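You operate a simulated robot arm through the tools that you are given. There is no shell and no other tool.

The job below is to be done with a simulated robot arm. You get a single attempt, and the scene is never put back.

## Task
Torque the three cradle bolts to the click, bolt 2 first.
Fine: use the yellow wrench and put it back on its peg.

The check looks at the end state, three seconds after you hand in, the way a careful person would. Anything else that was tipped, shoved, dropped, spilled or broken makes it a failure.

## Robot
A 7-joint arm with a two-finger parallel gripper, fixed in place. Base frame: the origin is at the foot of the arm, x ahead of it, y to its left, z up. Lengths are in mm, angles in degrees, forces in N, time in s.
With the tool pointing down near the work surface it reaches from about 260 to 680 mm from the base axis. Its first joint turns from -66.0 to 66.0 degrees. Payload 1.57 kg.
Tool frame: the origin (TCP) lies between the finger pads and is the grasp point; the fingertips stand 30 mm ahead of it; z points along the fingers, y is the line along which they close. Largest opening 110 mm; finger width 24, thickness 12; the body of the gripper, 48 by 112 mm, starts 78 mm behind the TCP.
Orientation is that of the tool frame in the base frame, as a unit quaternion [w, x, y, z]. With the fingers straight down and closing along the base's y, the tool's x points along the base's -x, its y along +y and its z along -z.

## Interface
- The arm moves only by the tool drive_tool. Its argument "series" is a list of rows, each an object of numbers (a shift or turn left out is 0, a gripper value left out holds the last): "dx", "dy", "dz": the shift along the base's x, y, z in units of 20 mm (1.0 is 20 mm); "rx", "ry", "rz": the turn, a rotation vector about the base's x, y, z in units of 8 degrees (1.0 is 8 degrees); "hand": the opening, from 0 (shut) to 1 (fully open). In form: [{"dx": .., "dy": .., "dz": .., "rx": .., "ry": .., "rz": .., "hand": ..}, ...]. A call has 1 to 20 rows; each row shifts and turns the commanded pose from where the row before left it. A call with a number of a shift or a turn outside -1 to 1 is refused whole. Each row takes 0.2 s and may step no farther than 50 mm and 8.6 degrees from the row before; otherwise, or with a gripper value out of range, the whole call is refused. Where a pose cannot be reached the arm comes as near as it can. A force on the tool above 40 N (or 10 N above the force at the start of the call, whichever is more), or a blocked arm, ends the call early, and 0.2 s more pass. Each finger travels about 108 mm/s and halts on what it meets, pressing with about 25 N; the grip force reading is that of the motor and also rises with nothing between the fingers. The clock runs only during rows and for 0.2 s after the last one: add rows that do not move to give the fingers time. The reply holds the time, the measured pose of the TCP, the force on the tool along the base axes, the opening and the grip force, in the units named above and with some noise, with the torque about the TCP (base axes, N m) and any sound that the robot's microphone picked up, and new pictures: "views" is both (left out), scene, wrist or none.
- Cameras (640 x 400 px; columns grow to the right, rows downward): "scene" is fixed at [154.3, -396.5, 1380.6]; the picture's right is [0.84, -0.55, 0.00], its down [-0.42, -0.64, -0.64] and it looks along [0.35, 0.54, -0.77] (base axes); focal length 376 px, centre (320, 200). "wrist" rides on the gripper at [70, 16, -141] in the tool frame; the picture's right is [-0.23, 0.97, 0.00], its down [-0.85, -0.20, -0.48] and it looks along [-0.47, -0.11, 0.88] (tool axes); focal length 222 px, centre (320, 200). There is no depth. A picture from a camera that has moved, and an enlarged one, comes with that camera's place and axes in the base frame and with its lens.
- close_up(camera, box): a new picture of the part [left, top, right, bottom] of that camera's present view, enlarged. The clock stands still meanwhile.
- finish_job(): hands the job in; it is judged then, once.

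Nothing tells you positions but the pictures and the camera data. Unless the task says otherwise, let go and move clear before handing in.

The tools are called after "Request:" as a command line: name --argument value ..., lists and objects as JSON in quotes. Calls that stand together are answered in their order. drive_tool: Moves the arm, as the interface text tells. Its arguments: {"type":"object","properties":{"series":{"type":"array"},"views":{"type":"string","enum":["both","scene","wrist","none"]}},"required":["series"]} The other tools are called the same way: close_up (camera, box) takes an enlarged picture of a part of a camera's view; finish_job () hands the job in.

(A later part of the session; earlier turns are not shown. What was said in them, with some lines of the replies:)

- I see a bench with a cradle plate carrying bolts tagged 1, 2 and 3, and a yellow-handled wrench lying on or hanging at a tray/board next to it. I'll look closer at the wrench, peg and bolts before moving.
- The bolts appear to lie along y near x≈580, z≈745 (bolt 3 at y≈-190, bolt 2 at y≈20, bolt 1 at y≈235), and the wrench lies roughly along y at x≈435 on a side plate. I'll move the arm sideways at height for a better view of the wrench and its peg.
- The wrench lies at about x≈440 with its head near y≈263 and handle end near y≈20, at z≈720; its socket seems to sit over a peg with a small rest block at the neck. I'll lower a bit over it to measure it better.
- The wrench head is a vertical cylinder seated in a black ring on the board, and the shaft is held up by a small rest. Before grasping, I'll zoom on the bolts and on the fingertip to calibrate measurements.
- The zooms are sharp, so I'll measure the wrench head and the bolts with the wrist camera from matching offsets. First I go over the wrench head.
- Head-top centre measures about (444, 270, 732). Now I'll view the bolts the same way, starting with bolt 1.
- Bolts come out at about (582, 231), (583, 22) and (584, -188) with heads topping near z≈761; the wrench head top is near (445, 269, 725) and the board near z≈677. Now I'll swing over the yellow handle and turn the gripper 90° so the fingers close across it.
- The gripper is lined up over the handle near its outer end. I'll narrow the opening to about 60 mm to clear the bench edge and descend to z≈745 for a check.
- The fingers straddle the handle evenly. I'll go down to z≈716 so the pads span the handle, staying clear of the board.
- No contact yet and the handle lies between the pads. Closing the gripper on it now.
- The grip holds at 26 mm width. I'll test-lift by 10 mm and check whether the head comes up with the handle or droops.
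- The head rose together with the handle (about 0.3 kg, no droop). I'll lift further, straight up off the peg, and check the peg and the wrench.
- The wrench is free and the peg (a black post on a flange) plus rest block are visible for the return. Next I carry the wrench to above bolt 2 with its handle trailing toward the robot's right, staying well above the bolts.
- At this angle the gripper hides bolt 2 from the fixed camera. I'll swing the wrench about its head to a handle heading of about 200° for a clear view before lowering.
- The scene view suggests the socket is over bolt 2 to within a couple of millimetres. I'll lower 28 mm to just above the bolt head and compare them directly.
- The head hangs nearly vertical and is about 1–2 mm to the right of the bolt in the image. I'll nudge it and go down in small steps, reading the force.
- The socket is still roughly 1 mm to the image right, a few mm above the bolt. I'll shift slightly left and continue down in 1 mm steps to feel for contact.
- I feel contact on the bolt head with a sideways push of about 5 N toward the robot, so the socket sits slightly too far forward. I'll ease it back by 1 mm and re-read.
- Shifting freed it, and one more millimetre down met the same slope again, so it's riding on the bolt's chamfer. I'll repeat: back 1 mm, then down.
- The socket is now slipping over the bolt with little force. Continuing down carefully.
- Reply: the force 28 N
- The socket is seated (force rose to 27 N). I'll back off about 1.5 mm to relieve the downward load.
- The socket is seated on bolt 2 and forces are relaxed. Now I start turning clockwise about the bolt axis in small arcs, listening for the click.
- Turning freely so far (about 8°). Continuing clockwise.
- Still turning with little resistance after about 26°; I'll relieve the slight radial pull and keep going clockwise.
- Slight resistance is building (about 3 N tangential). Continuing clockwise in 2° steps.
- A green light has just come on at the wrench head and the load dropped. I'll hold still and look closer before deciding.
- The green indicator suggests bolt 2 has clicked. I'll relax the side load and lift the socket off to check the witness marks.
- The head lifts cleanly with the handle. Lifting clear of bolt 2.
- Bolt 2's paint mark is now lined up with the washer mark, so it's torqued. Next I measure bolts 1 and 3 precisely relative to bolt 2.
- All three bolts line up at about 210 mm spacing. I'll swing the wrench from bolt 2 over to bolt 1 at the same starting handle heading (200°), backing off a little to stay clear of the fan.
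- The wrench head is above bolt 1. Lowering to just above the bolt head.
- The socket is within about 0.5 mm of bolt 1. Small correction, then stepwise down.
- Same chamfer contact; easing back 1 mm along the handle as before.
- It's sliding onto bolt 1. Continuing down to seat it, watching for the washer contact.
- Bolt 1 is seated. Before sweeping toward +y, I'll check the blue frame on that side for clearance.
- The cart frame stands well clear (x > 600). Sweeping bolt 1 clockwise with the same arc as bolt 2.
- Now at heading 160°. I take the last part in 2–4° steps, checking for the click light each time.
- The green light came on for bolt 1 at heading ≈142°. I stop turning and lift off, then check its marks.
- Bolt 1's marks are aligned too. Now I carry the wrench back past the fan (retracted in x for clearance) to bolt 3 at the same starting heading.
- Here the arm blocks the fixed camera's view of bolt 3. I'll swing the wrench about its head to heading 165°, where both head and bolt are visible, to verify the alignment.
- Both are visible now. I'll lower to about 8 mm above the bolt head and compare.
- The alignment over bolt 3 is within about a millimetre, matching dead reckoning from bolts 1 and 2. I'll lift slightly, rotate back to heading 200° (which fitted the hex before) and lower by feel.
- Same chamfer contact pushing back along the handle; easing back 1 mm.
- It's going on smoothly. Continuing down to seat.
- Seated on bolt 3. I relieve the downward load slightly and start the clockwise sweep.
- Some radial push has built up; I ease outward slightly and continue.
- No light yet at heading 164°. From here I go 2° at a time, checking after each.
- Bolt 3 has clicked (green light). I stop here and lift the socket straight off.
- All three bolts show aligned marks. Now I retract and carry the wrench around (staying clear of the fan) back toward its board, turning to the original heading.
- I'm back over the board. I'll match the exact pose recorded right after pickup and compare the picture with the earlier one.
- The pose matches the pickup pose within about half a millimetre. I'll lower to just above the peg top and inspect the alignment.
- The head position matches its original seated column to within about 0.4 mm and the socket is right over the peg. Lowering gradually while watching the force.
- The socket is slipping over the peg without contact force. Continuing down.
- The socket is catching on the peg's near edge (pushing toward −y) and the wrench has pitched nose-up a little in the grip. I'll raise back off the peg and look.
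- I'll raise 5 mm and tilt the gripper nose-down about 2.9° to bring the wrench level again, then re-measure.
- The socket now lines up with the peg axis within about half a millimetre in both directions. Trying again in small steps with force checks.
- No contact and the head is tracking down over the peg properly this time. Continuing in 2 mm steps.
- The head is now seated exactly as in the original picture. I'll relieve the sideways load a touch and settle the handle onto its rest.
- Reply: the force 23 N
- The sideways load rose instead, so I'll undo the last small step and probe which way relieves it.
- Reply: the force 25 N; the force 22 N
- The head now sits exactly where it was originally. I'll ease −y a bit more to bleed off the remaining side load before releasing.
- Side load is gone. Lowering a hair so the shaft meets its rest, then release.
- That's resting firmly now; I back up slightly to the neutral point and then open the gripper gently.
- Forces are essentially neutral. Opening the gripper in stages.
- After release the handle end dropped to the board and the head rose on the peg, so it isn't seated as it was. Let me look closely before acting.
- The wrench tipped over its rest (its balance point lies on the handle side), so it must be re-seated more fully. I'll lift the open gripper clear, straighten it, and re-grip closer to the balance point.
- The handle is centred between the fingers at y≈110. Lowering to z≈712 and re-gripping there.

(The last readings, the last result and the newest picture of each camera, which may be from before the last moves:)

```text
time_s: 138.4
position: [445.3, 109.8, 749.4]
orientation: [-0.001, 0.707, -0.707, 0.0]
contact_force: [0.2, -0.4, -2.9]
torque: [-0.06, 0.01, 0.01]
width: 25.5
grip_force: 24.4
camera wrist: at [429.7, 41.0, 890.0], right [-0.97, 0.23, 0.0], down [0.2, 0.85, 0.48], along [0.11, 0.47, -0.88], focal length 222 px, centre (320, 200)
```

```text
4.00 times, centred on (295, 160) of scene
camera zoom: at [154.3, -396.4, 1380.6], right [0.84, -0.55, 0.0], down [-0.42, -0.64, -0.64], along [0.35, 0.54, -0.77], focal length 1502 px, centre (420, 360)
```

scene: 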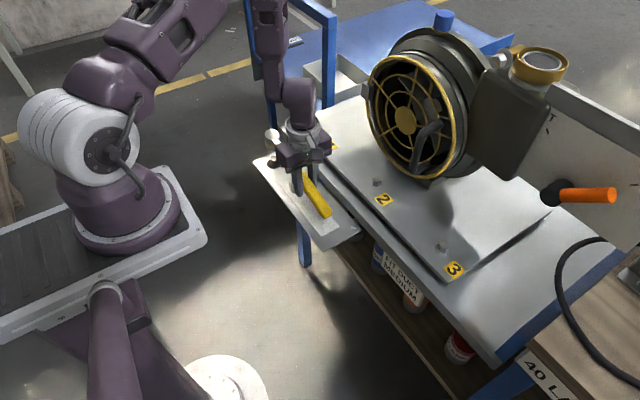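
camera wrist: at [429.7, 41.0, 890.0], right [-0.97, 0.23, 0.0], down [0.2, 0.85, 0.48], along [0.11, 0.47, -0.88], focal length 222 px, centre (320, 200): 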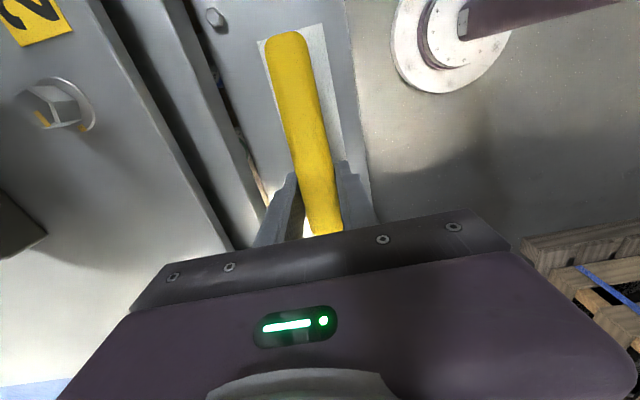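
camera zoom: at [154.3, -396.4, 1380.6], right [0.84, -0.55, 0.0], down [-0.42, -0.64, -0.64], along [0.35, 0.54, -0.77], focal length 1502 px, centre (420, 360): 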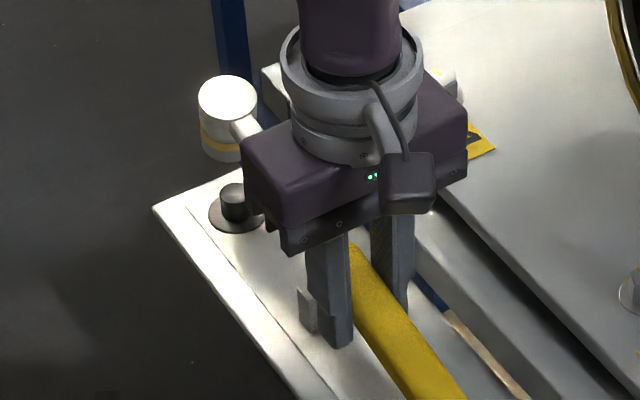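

Held near the balance point now (torque almost zero). I'll raise a bit more and level the wrench by tilting about 13° nose-down.

Request:
drive_tool --series '[{"dz": 0.5}, {"dz": 0.6}, {"rx": -0.41}, {"rx": -0.41}, {"rx": -0.41}, {"rx": -0.41}, {}, {}]' --views "wrist"

Request:
close_up --camera "scene" --box '[245, 110, 345, 210]'

Request:
close_up --camera "scene" --box '[257, 127, 289, 159]'

```text
time_s: 140.2
position: [444.4, 110.5, 770.4]
orientation: [-0.081, -0.702, 0.703, -0.08]
contact_force: [0.2, 0.2, -2.8]
torque: [-0.03, -0.01, 0.02]
width: 25.9
grip_force: 25.3
camera wrist: at [429.8, 75.3, 924.2], right [-0.97, 0.22, -0.05], down [0.2, 0.94, 0.27], along [0.11, 0.25, -0.96], focal length 222 px, centre (320, 200)
```

wrist: 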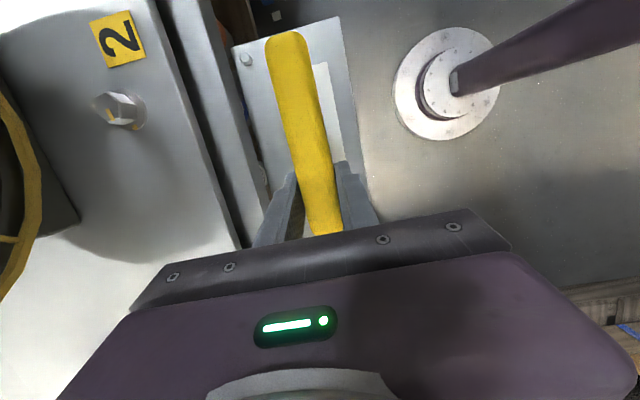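

```text
4.00 times, centred on (295, 160) of scene
camera zoom: at [154.3, -396.4, 1380.6], right [0.84, -0.55, 0.0], down [-0.42, -0.64, -0.64], along [0.35, 0.54, -0.77], focal length 1502 px, centre (420, 360)
```

zoom: 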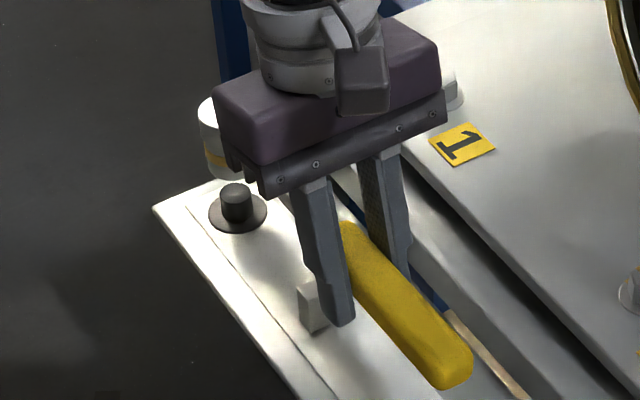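

```text
12.50 times, centred on (273, 143) of scene
camera zoom: at [154.3, -396.4, 1380.6], right [0.84, -0.55, 0.0], down [-0.42, -0.64, -0.64], along [0.35, 0.54, -0.77], focal length 4695 px, centre (908, 912)
```

zoom: 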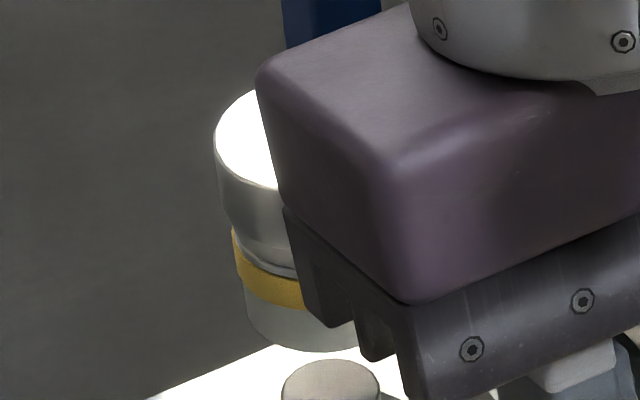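

The wrench is level again; it sits about 3.7 mm short in y. I'll shift forward and lower to just above the peg for an alignment check.

Request:
drive_tool --series '[{"dy": 0.185}, {"dz": -0.5}, {"dz": -0.6}, {}, {}]' --views "none"

Request:
close_up --camera "scene" --box '[262, 144, 286, 160]'

Request:
close_up --camera "scene" --box '[257, 135, 289, 167]'

```text
time_s: 141.4
position: [444.7, 114.2, 749.5]
orientation: [-0.081, -0.702, 0.703, -0.081]
contact_force: [-0.1, 0.4, -3.6]
torque: [-0.08, -0.01, 0.01]
width: 25.8
grip_force: 24.8
```

```text
16.00 times, centred on (274, 152) of scene
camera zoom: at [154.3, -396.4, 1380.6], right [0.84, -0.55, 0.0], down [-0.42, -0.64, -0.64], along [0.35, 0.54, -0.77], focal length 6010 px, centre (1056, 968)
```

zoom: 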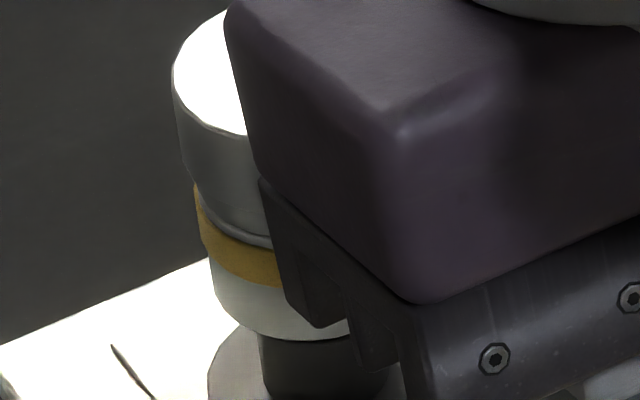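

```text
12.50 times, centred on (273, 151) of scene
camera zoom: at [154.3, -396.4, 1380.6], right [0.84, -0.55, 0.0], down [-0.42, -0.64, -0.64], along [0.35, 0.54, -0.77], focal length 4695 px, centre (908, 812)
```

zoom: 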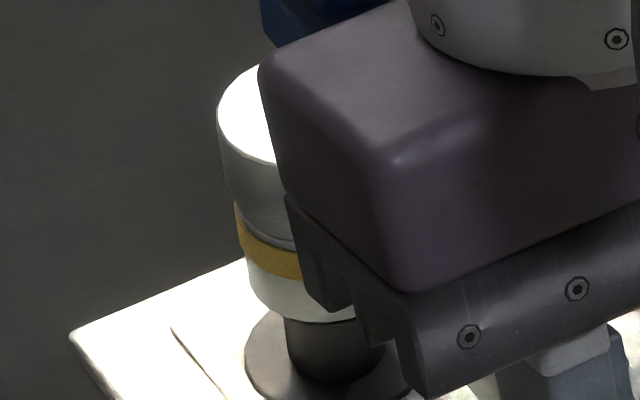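

Within about half a millimetre. A tiny correction, then slow lowering with force checks.

Request:
drive_tool --series '[{"dx": -0.015, "dy": 0.02}, {"dz": -0.1}, {"dz": -0.1}, {}]' --views "none"

Request:
drive_tool --series '[{"dz": -0.1}, {}]' --views "none"

Request:
drive_tool --series '[{"dz": -0.05}, {}]' --views "none"

Request:
drive_tool --series '[{"dz": -0.05}, {}]' --views "none"

Request:
close_up --camera "scene" --box '[262, 148, 286, 164]'

```text
time_s: 142.4
position: [445.3, 114.2, 744.4]
orientation: [-0.08, -0.702, 0.703, -0.08]
contact_force: [1.1, -0.5, -3.4]
torque: [-0.1, -0.02, -0.01]
width: 25.8
grip_force: 25.2
```

```text
time_s: 143.0
position: [445.2, 114.9, 743.2]
orientation: [-0.08, -0.702, 0.703, -0.081]
contact_force: [0.8, 0.1, -3.3]
torque: [-0.08, 0.0, 0.01]
width: 25.7
grip_force: 24.8
```

```text
time_s: 143.6
position: [445.1, 115.3, 742.4]
orientation: [-0.08, -0.702, 0.703, -0.081]
contact_force: [0.1, 0.3, -2.7]
torque: [-0.07, -0.02, 0.0]
width: 26.0
grip_force: 25.0
```

```text
time_s: 144.2
position: [445.2, 113.2, 740.5]
orientation: [-0.081, -0.701, 0.704, -0.08]
contact_force: [0.1, 0.3, -2.3]
torque: [-0.12, 0.01, -0.02]
width: 25.7
grip_force: 24.1
```

```text
16.00 times, centred on (274, 156) of scene
camera zoom: at [154.3, -396.4, 1380.6], right [0.84, -0.55, 0.0], down [-0.42, -0.64, -0.64], along [0.35, 0.54, -0.77], focal length 6010 px, centre (1056, 904)
```

zoom: 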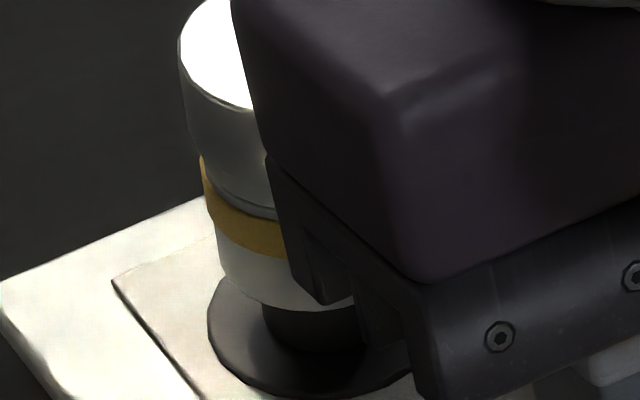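

Request:
drive_tool --series '[{"dz": -0.05}, {}]' --views "none"

Request:
drive_tool --series '[{"dz": -0.05}, {}]' --views "none"

Request:
drive_tool --series '[{"dz": -0.05}, {}]' --views "none"

Request:
drive_tool --series '[{"dz": -0.05}, {}]' --views "none"

Request:
close_up --camera "scene" --box '[262, 148, 286, 164]'

```text
time_s: 144.8
position: [444.7, 114.5, 738.8]
orientation: [-0.08, -0.702, 0.703, -0.081]
contact_force: [0.0, -0.5, -3.2]
torque: [-0.07, 0.01, 0.02]
width: 26.0
grip_force: 24.6
```

```text
time_s: 145.4
position: [445.3, 115.6, 738.2]
orientation: [0.081, 0.703, -0.702, 0.08]
contact_force: [-0.2, -0.5, -3.3]
torque: [-0.14, -0.02, -0.03]
width: 25.9
grip_force: 24.8
```

```text
time_s: 146.0
position: [445.0, 114.6, 738.2]
orientation: [-0.081, -0.702, 0.703, -0.08]
contact_force: [-1.4, -0.3, -3.0]
torque: [-0.07, 0.0, 0.01]
width: 25.8
grip_force: 25.3
```

```text
time_s: 146.6
position: [444.6, 114.6, 737.3]
orientation: [-0.081, -0.702, 0.703, -0.081]
contact_force: [0.0, -0.4, -2.2]
torque: [-0.1, 0.05, 0.0]
width: 26.3
grip_force: 25.7
```

```text
16.00 times, centred on (274, 156) of scene
camera zoom: at [154.3, -396.4, 1380.6], right [0.84, -0.55, 0.0], down [-0.42, -0.64, -0.64], along [0.35, 0.54, -0.77], focal length 6010 px, centre (1056, 904)
```

zoom: 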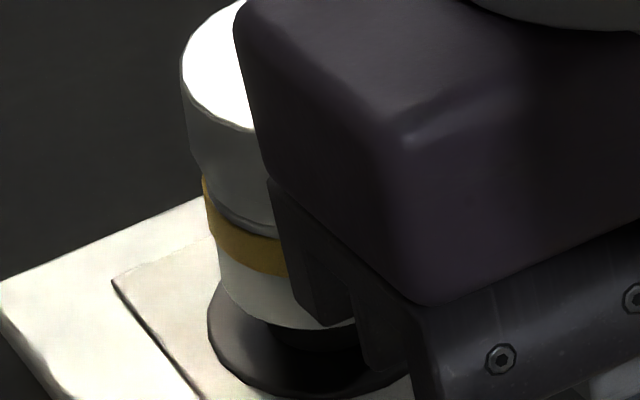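

It's on the peg with no contact force. Continuing down in 2 mm steps.

Request:
drive_tool --series '[{"dz": -0.1}, {}]' --views "none"

Request:
drive_tool --series '[{"dz": -0.1}, {}]' --views "none"

Request:
drive_tool --series '[{"dz": -0.1}, {}]' --views "none"

Request:
drive_tool --series '[{"dz": -0.05}, {}]' --views "none"

Request:
close_up --camera "scene" --box '[262, 148, 286, 164]'

```text
time_s: 147.2
position: [446.2, 114.2, 734.9]
orientation: [-0.081, -0.701, 0.704, -0.08]
contact_force: [0.1, 0.1, -3.4]
torque: [-0.11, 0.02, 0.0]
width: 26.0
grip_force: 25.3
```

```text
time_s: 147.8
position: [445.6, 114.4, 733.0]
orientation: [-0.081, -0.702, 0.703, -0.081]
contact_force: [0.1, -0.7, -1.5]
torque: [-0.07, -0.02, 0.0]
width: 25.9
grip_force: 25.2
```

```text
time_s: 148.4
position: [446.4, 115.1, 730.2]
orientation: [-0.081, -0.702, 0.703, -0.08]
contact_force: [-0.1, 0.0, -3.2]
torque: [-0.08, 0.01, 0.01]
width: 25.9
grip_force: 25.0
```

```text
time_s: 149.0
position: [445.3, 114.5, 729.2]
orientation: [-0.081, -0.702, 0.703, -0.08]
contact_force: [0.8, -0.2, -3.7]
torque: [-0.1, 0.02, 0.0]
width: 25.8
grip_force: 25.2
```

```text
16.00 times, centred on (274, 156) of scene
camera zoom: at [154.3, -396.4, 1380.6], right [0.84, -0.55, 0.0], down [-0.42, -0.64, -0.64], along [0.35, 0.54, -0.77], focal length 6010 px, centre (1056, 904)
```

zoom: 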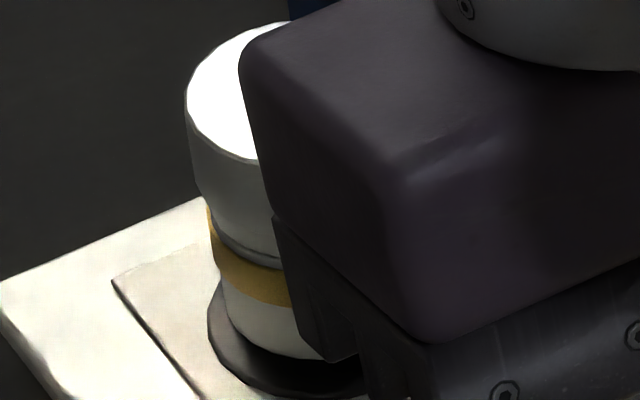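

Request:
drive_tool --series '[{"dz": -0.1}, {}]' --views "none"

Request:
drive_tool --series '[{"dz": -0.05}, {}]' --views "none"

Request:
drive_tool --series '[{"dz": -0.05}, {}]' --views "none"

Request:
close_up --camera "scene" --box '[262, 148, 286, 164]'

```text
time_s: 149.6
position: [445.6, 116.1, 729.0]
orientation: [-0.08, -0.702, 0.703, -0.081]
contact_force: [0.0, -0.1, -3.1]
torque: [-0.06, 0.0, 0.03]
width: 25.9
grip_force: 25.1
```

```text
time_s: 150.2
position: [446.0, 115.3, 726.9]
orientation: [-0.08, -0.702, 0.703, -0.08]
contact_force: [0.2, 0.1, -4.2]
torque: [-0.11, 0.01, 0.0]
width: 26.0
grip_force: 25.0
```

```text
time_s: 150.8
position: [446.6, 114.5, 725.7]
orientation: [-0.081, -0.702, 0.703, -0.081]
contact_force: [0.8, 0.0, -3.2]
torque: [-0.07, 0.01, 0.01]
width: 25.7
grip_force: 25.4
```

```text
16.00 times, centred on (274, 156) of scene
camera zoom: at [154.3, -396.4, 1380.6], right [0.84, -0.55, 0.0], down [-0.42, -0.64, -0.64], along [0.35, 0.54, -0.77], focal length 6010 px, centre (1056, 904)
```

zoom: 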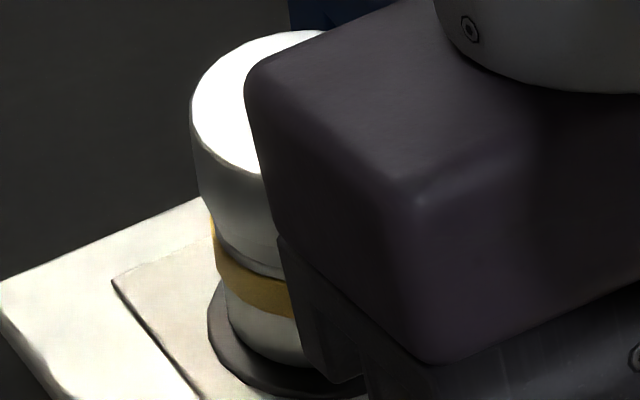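

Request:
drive_tool --series '[{"dz": -0.05}, {}]' --views "none"

Request:
drive_tool --series '[{"dz": -0.05}, {}]' --views "none"

Request:
close_up --camera "scene" --box '[262, 148, 286, 164]'

```text
time_s: 151.4
position: [446.3, 114.5, 726.2]
orientation: [-0.08, -0.702, 0.703, -0.082]
contact_force: [-0.1, 0.0, -2.9]
torque: [-0.09, 0.02, 0.02]
width: 26.1
grip_force: 25.2
```

```text
time_s: 152.0
position: [445.9, 114.9, 724.2]
orientation: [-0.08, -0.702, 0.703, -0.081]
contact_force: [0.0, -1.3, -0.5]
torque: [0.35, 0.06, 0.05]
width: 25.9
grip_force: 24.9
```

```text
16.00 times, centred on (274, 156) of scene
camera zoom: at [154.3, -396.5, 1380.6], right [0.84, -0.55, 0.0], down [-0.42, -0.64, -0.64], along [0.35, 0.54, -0.77], focal length 6010 px, centre (1056, 904)
```

zoom: 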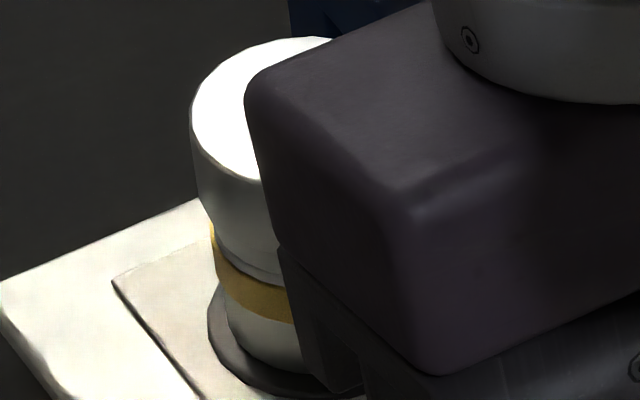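

The head is now resting on the peg flange (the load moved to the head). Next I pivot the handle down gently about the head until the shaft touches its rest.

Request:
drive_tool --series '[{"rx": 0.0625, "dz": -0.06}, {}]' --views "none"

Request:
drive_tool --series '[{"rx": 0.0625, "dz": -0.065}, {}]' --views "none"

Request:
close_up --camera "scene" --box '[262, 148, 286, 164]'

```text
time_s: 152.6
position: [444.5, 114.2, 723.8]
orientation: [-0.079, -0.702, 0.703, -0.078]
contact_force: [-3.5, -6.3, 14.1]
torque: [0.03, 0.12, 0.3]
width: 25.9
grip_force: 24.8
```

```text
time_s: 153.2
position: [445.3, 113.9, 722.3]
orientation: [-0.076, -0.702, 0.704, -0.075]
contact_force: [-4.5, 1.9, 14.9]
torque: [-0.43, 0.09, 0.22]
width: 26.1
grip_force: 25.3
stopped in row 2: the force on the tool passed its limit at 41 N (the readings are from after the stop); the commanded pose is now the measured one
```

```text
16.00 times, centred on (274, 156) of scene
camera zoom: at [154.0, -396.5, 1380.7], right [0.84, -0.55, 0.0], down [-0.42, -0.64, -0.64], along [0.35, 0.54, -0.77], focal length 6010 px, centre (1056, 904)
```

zoom: 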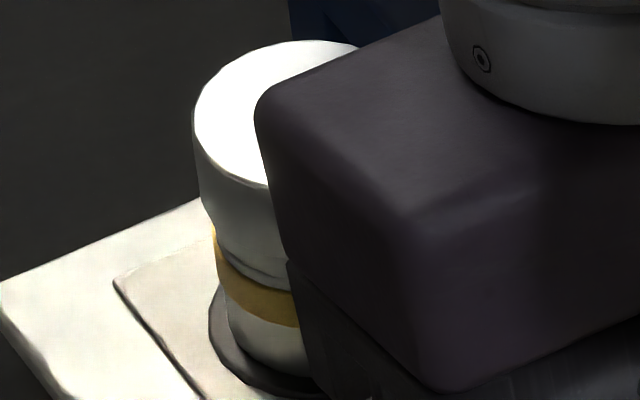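

The shaft is firmly on its rest and the head exactly at its original height. I'll relieve the excess downward force.

Request:
drive_tool --series '[{"dz": 0.03}, {}, {}]' --views "none"

```text
time_s: 153.9
position: [445.6, 113.3, 723.1]
orientation: [-0.076, -0.702, 0.704, -0.075]
contact_force: [-4.9, 0.6, 7.9]
torque: [-0.6, 0.05, 0.22]
width: 25.8
grip_force: 25.5
```

Readings imply the peg is now gripping the head against tipping (the seat is bound), which is what I want. I'll reduce the preload slightly and check.

Request:
drive_tool --series '[{"dz": 0.015}, {}, {}]' --views "none"

```text
time_s: 154.8
position: [445.5, 113.0, 723.5]
orientation: [-0.075, -0.703, 0.703, -0.075]
contact_force: [-3.5, 0.1, -1.0]
torque: [-0.49, 0.06, 0.12]
width: 25.7
grip_force: 24.2
```

The head is held down by about 5 N of binding with small side load. I'll null the x-load and open gently from this bound state.

Request:
drive_tool --series '[{"dx": -0.0125}, {}, {}]' --views "none"

Request:
close_up --camera "scene" --box '[262, 148, 286, 164]'

```text
time_s: 155.6
position: [445.5, 113.3, 723.1]
orientation: [-0.075, -0.703, 0.704, -0.076]
contact_force: [-1.5, 0.0, -2.1]
torque: [-0.23, 0.06, 0.12]
width: 25.7
grip_force: 25.3
```

```text
16.00 times, centred on (274, 156) of scene
camera zoom: at [154.3, -396.5, 1380.6], right [0.84, -0.55, 0.0], down [-0.42, -0.64, -0.64], along [0.35, 0.54, -0.77], focal length 6010 px, centre (1056, 904)
```

zoom: 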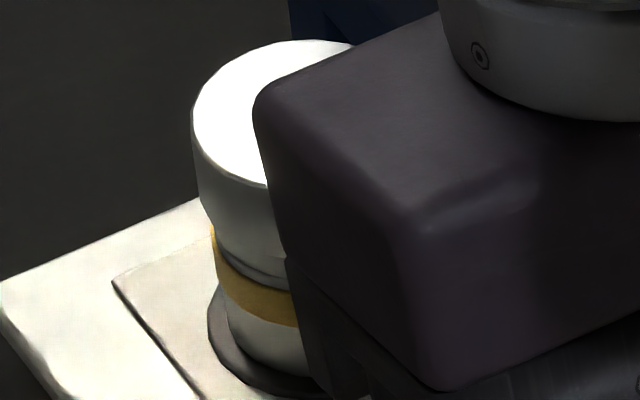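

Preload is small and in the right sense. Opening slowly now.

Request:
drive_tool --series '[{"hand": 0.24}, {"hand": 0.25}, {"hand": 0.28}, {}]' --views "none"

Request:
close_up --camera "scene" --box '[250, 130, 350, 230]'

Request:
close_up --camera "scene" --box '[262, 148, 286, 164]'

```text
time_s: 156.6
position: [445.1, 113.1, 721.8]
orientation: [-0.074, -0.703, 0.704, -0.075]
contact_force: [0.0, -0.1, -0.1]
torque: [0.02, 0.0, 0.0]
width: 30.9
grip_force: 0.0
```

```text
4.00 times, centred on (300, 180) of scene
camera zoom: at [154.3, -396.5, 1380.6], right [0.84, -0.55, 0.0], down [-0.42, -0.64, -0.64], along [0.35, 0.54, -0.77], focal length 1502 px, centre (400, 280)
```

zoom: 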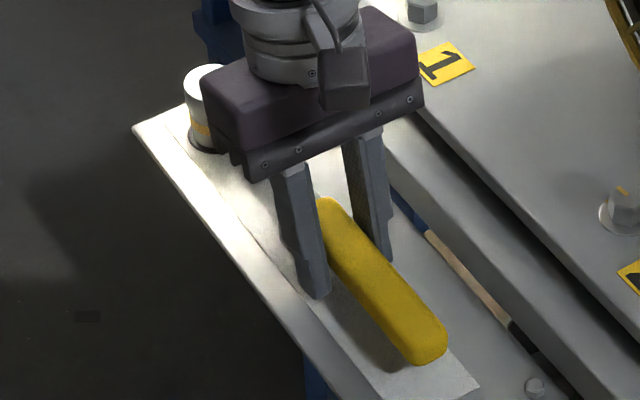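

```text
16.00 times, centred on (274, 156) of scene
camera zoom: at [154.3, -396.5, 1380.6], right [0.84, -0.55, 0.0], down [-0.42, -0.64, -0.64], along [0.35, 0.54, -0.77], focal length 6010 px, centre (1056, 904)
```

zoom: 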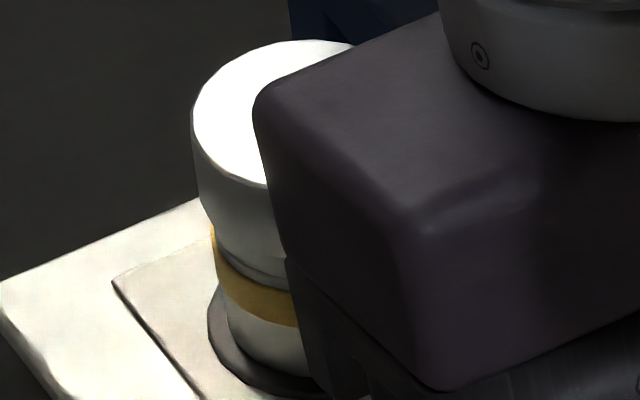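

The wrench stayed seated: head and handle end are back at exactly their original image positions. I'll open wider and withdraw straight up without touching it.

Request:
drive_tool --series '[{"hand": 0.4}, {"hand": 0.55}, {}, {}]' --views "wrist"

Request:
close_up --camera "scene" --box '[250, 130, 350, 230]'

```text
time_s: 157.6
position: [444.1, 114.5, 723.5]
orientation: [-0.076, -0.702, 0.704, -0.075]
contact_force: [0.1, 0.2, 0.1]
torque: [-0.02, 0.03, -0.01]
width: 60.4
grip_force: 0.1
camera wrist: at [429.5, 75.9, 875.8], right [-0.97, 0.22, -0.05], down [0.2, 0.94, 0.29], along [0.11, 0.27, -0.96], focal length 222 px, centre (320, 200)
```

wrist: 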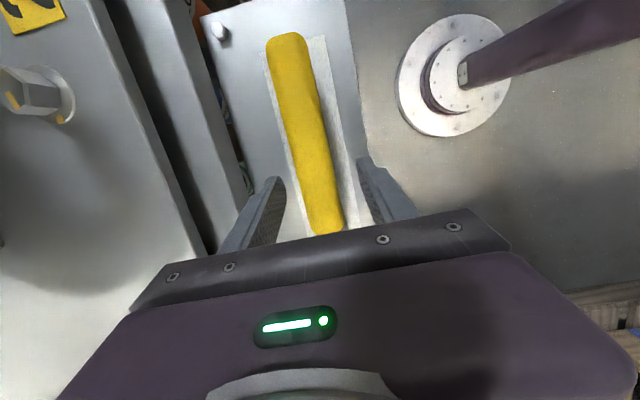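

```text
4.00 times, centred on (300, 180) of scene
camera zoom: at [154.3, -396.5, 1380.6], right [0.84, -0.55, 0.0], down [-0.42, -0.64, -0.64], along [0.35, 0.54, -0.77], focal length 1502 px, centre (400, 280)
```

zoom: 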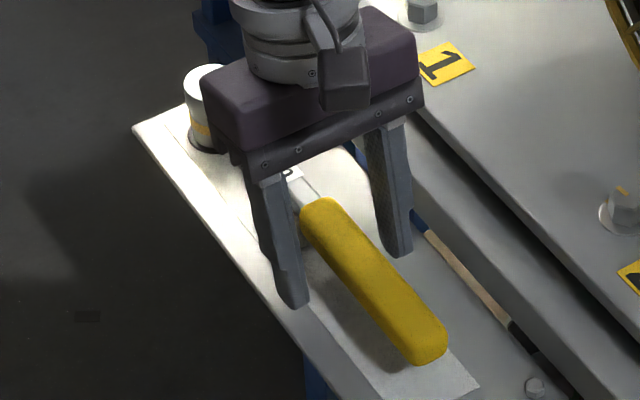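

Stable. Now straight up, slowly at first, then to a safe height.

Request:
drive_tool --series '[{"dz": 0.3}, {"dz": 0.5}, {"dz": 0.7}, {"dz": 0.9}, {"dz": 1}, {"dz": 1}, {"dz": 1}, {"dz": 1}, {"dz": 1}, {}]' --views "both"

Request:
close_up --camera "scene" --box '[250, 135, 350, 235]'

```text
time_s: 159.8
position: [444.4, 113.8, 870.9]
orientation: [-0.075, -0.702, 0.704, -0.076]
contact_force: [0.0, 0.0, -0.8]
torque: [0.0, -0.04, 0.04]
width: 60.5
grip_force: 0.1
camera wrist: at [429.6, 76.0, 1023.7], right [-0.97, 0.22, -0.05], down [0.2, 0.94, 0.29], along [0.11, 0.27, -0.96], focal length 222 px, centre (320, 200)
```

scene: 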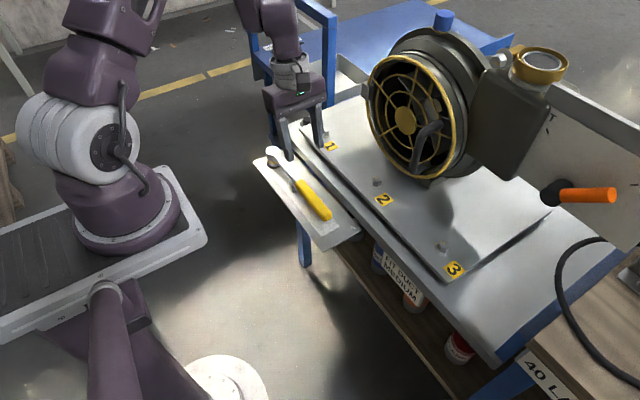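
wrist: 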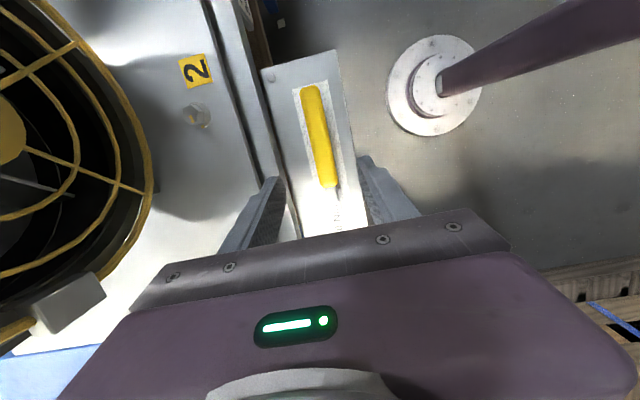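

```text
4.00 times, centred on (300, 185) of scene
camera zoom: at [154.3, -396.5, 1380.6], right [0.84, -0.55, 0.0], down [-0.42, -0.64, -0.64], along [0.35, 0.54, -0.77], focal length 1502 px, centre (400, 260)
```

zoom: 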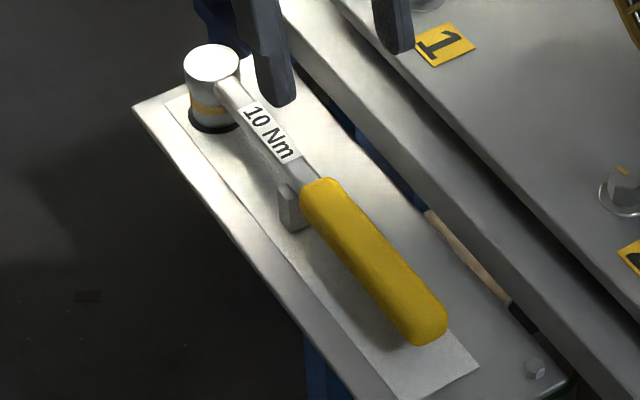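

The wrench sits on its peg exactly as in the starting picture. I'll straighten the tool, rise further clear, and do a final check of all three bolts.

Request:
drive_tool --series '[{"dz": 1, "rx": 0.36}, {"dz": 1, "rx": 0.36}, {"dz": 1, "rx": 0.36}, {"dz": 1, "dx": -0.5}, {"dx": -1}, {"dx": -1}, {"dx": -1}, {}, {}]' --views "both"

Request:
close_up --camera "scene" --box '[310, 120, 342, 144]'

Request:
close_up --camera "scene" --box '[362, 168, 394, 192]'

Request:
close_up --camera "scene" --box '[426, 234, 458, 258]'

Request:
close_up --camera "scene" --box '[255, 135, 325, 195]'

```text
time_s: 161.8
position: [375.4, 114.4, 951.5]
orientation: [-0.023, -0.706, 0.707, -0.023]
contact_force: [0.2, -0.1, 0.3]
torque: [-0.01, 0.01, -0.01]
width: 60.5
grip_force: 0.2
camera wrist: at [359.9, 53.8, 1096.0], right [-0.97, 0.23, -0.01], down [0.2, 0.88, 0.42], along [0.11, 0.41, -0.91], focal length 222 px, centre (320, 200)
```

scene: 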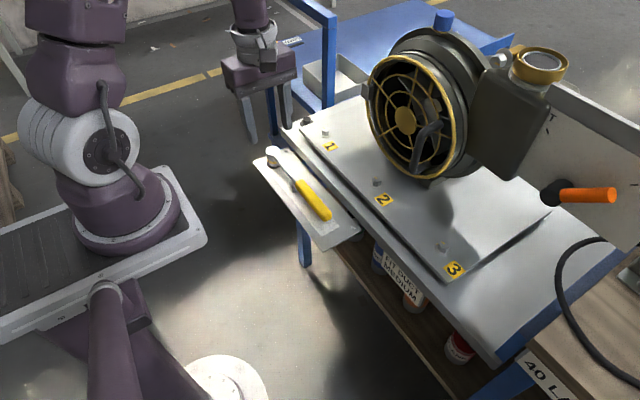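
wrist: 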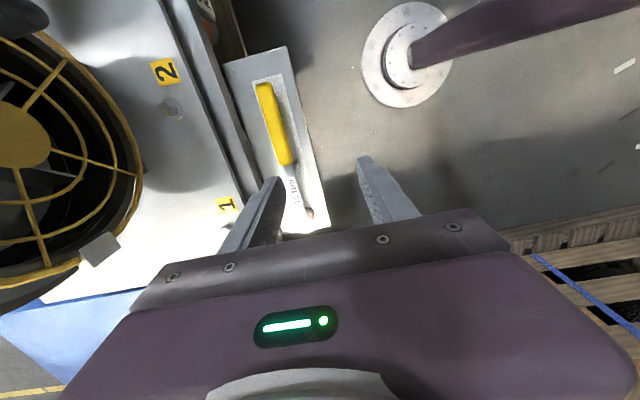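

```text
16.00 times, centred on (326, 132) of scene
camera zoom: at [154.3, -396.5, 1380.6], right [0.84, -0.55, 0.0], down [-0.42, -0.64, -0.64], along [0.35, 0.54, -0.77], focal length 6010 px, centre (224, 1288)
```

zoom: 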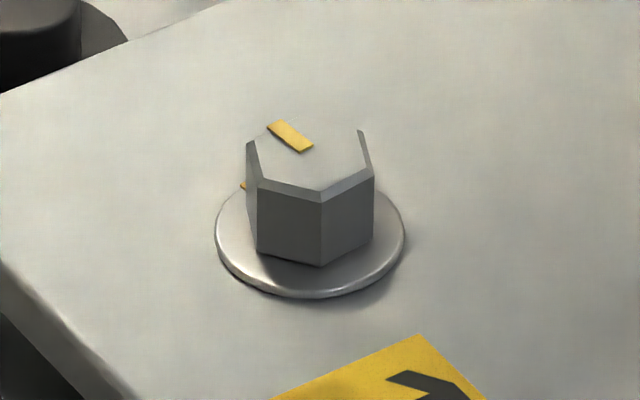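

```text
16.00 times, centred on (378, 180) of scene
camera zoom: at [154.3, -396.5, 1380.6], right [0.84, -0.55, 0.0], down [-0.42, -0.64, -0.64], along [0.35, 0.54, -0.77], focal length 6010 px, centre (-608, 520)
```

zoom: 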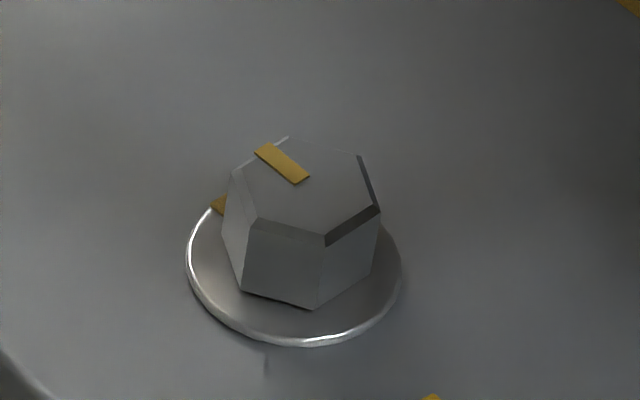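

```text
16.00 times, centred on (442, 246) of scene
camera zoom: at [154.3, -396.5, 1380.6], right [0.84, -0.55, 0.0], down [-0.42, -0.64, -0.64], along [0.35, 0.54, -0.77], focal length 6010 px, centre (-1632, -536)
```

zoom: 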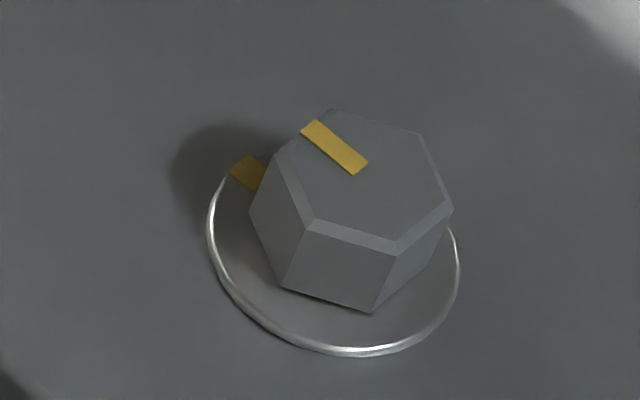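

```text
6.67 times, centred on (290, 165) of scene
camera zoom: at [154.3, -396.5, 1380.6], right [0.84, -0.55, 0.0], down [-0.42, -0.64, -0.64], along [0.35, 0.54, -0.77], focal length 2504 px, centre (520, 433)
```

zoom: 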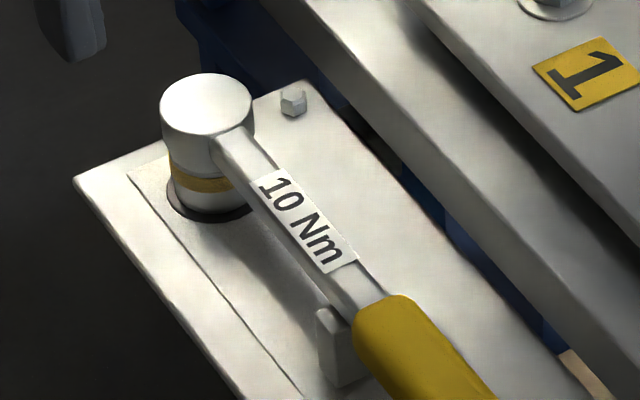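

All three bolts show their paint marks lined up after a green click light each, bolt 2 first. The yellow wrench is back on its peg exactly as it started, and the gripper is open and well clear, so I'm handing in.

Request:
finish_job

```text
The job is handed in.
```

I torqued all three cradle bolts with the yellow wrench, bolt 2 first, then 1, then 3. The wrench is back on its peg.

- **Bolts:** For each bolt I stopped when the green light on the wrench head came on. Bolt 1 got about 2° more turn after its light. The paint mark on each bolt now lines up with its washer mark. The microphone never reported a click sound, so the light and the marks are my evidence that each bolt reached torque.
- **Wrench:** My first attempt to hang it up failed. When I let go, it tipped over its rest and the handle end dropped onto the board. I picked it up again, reseated it and released it more gently. It now sits as it did in the starting pictures.
- **Surroundings:** I saw nothing else moved or knocked over. The arm is open and well clear of the bench.
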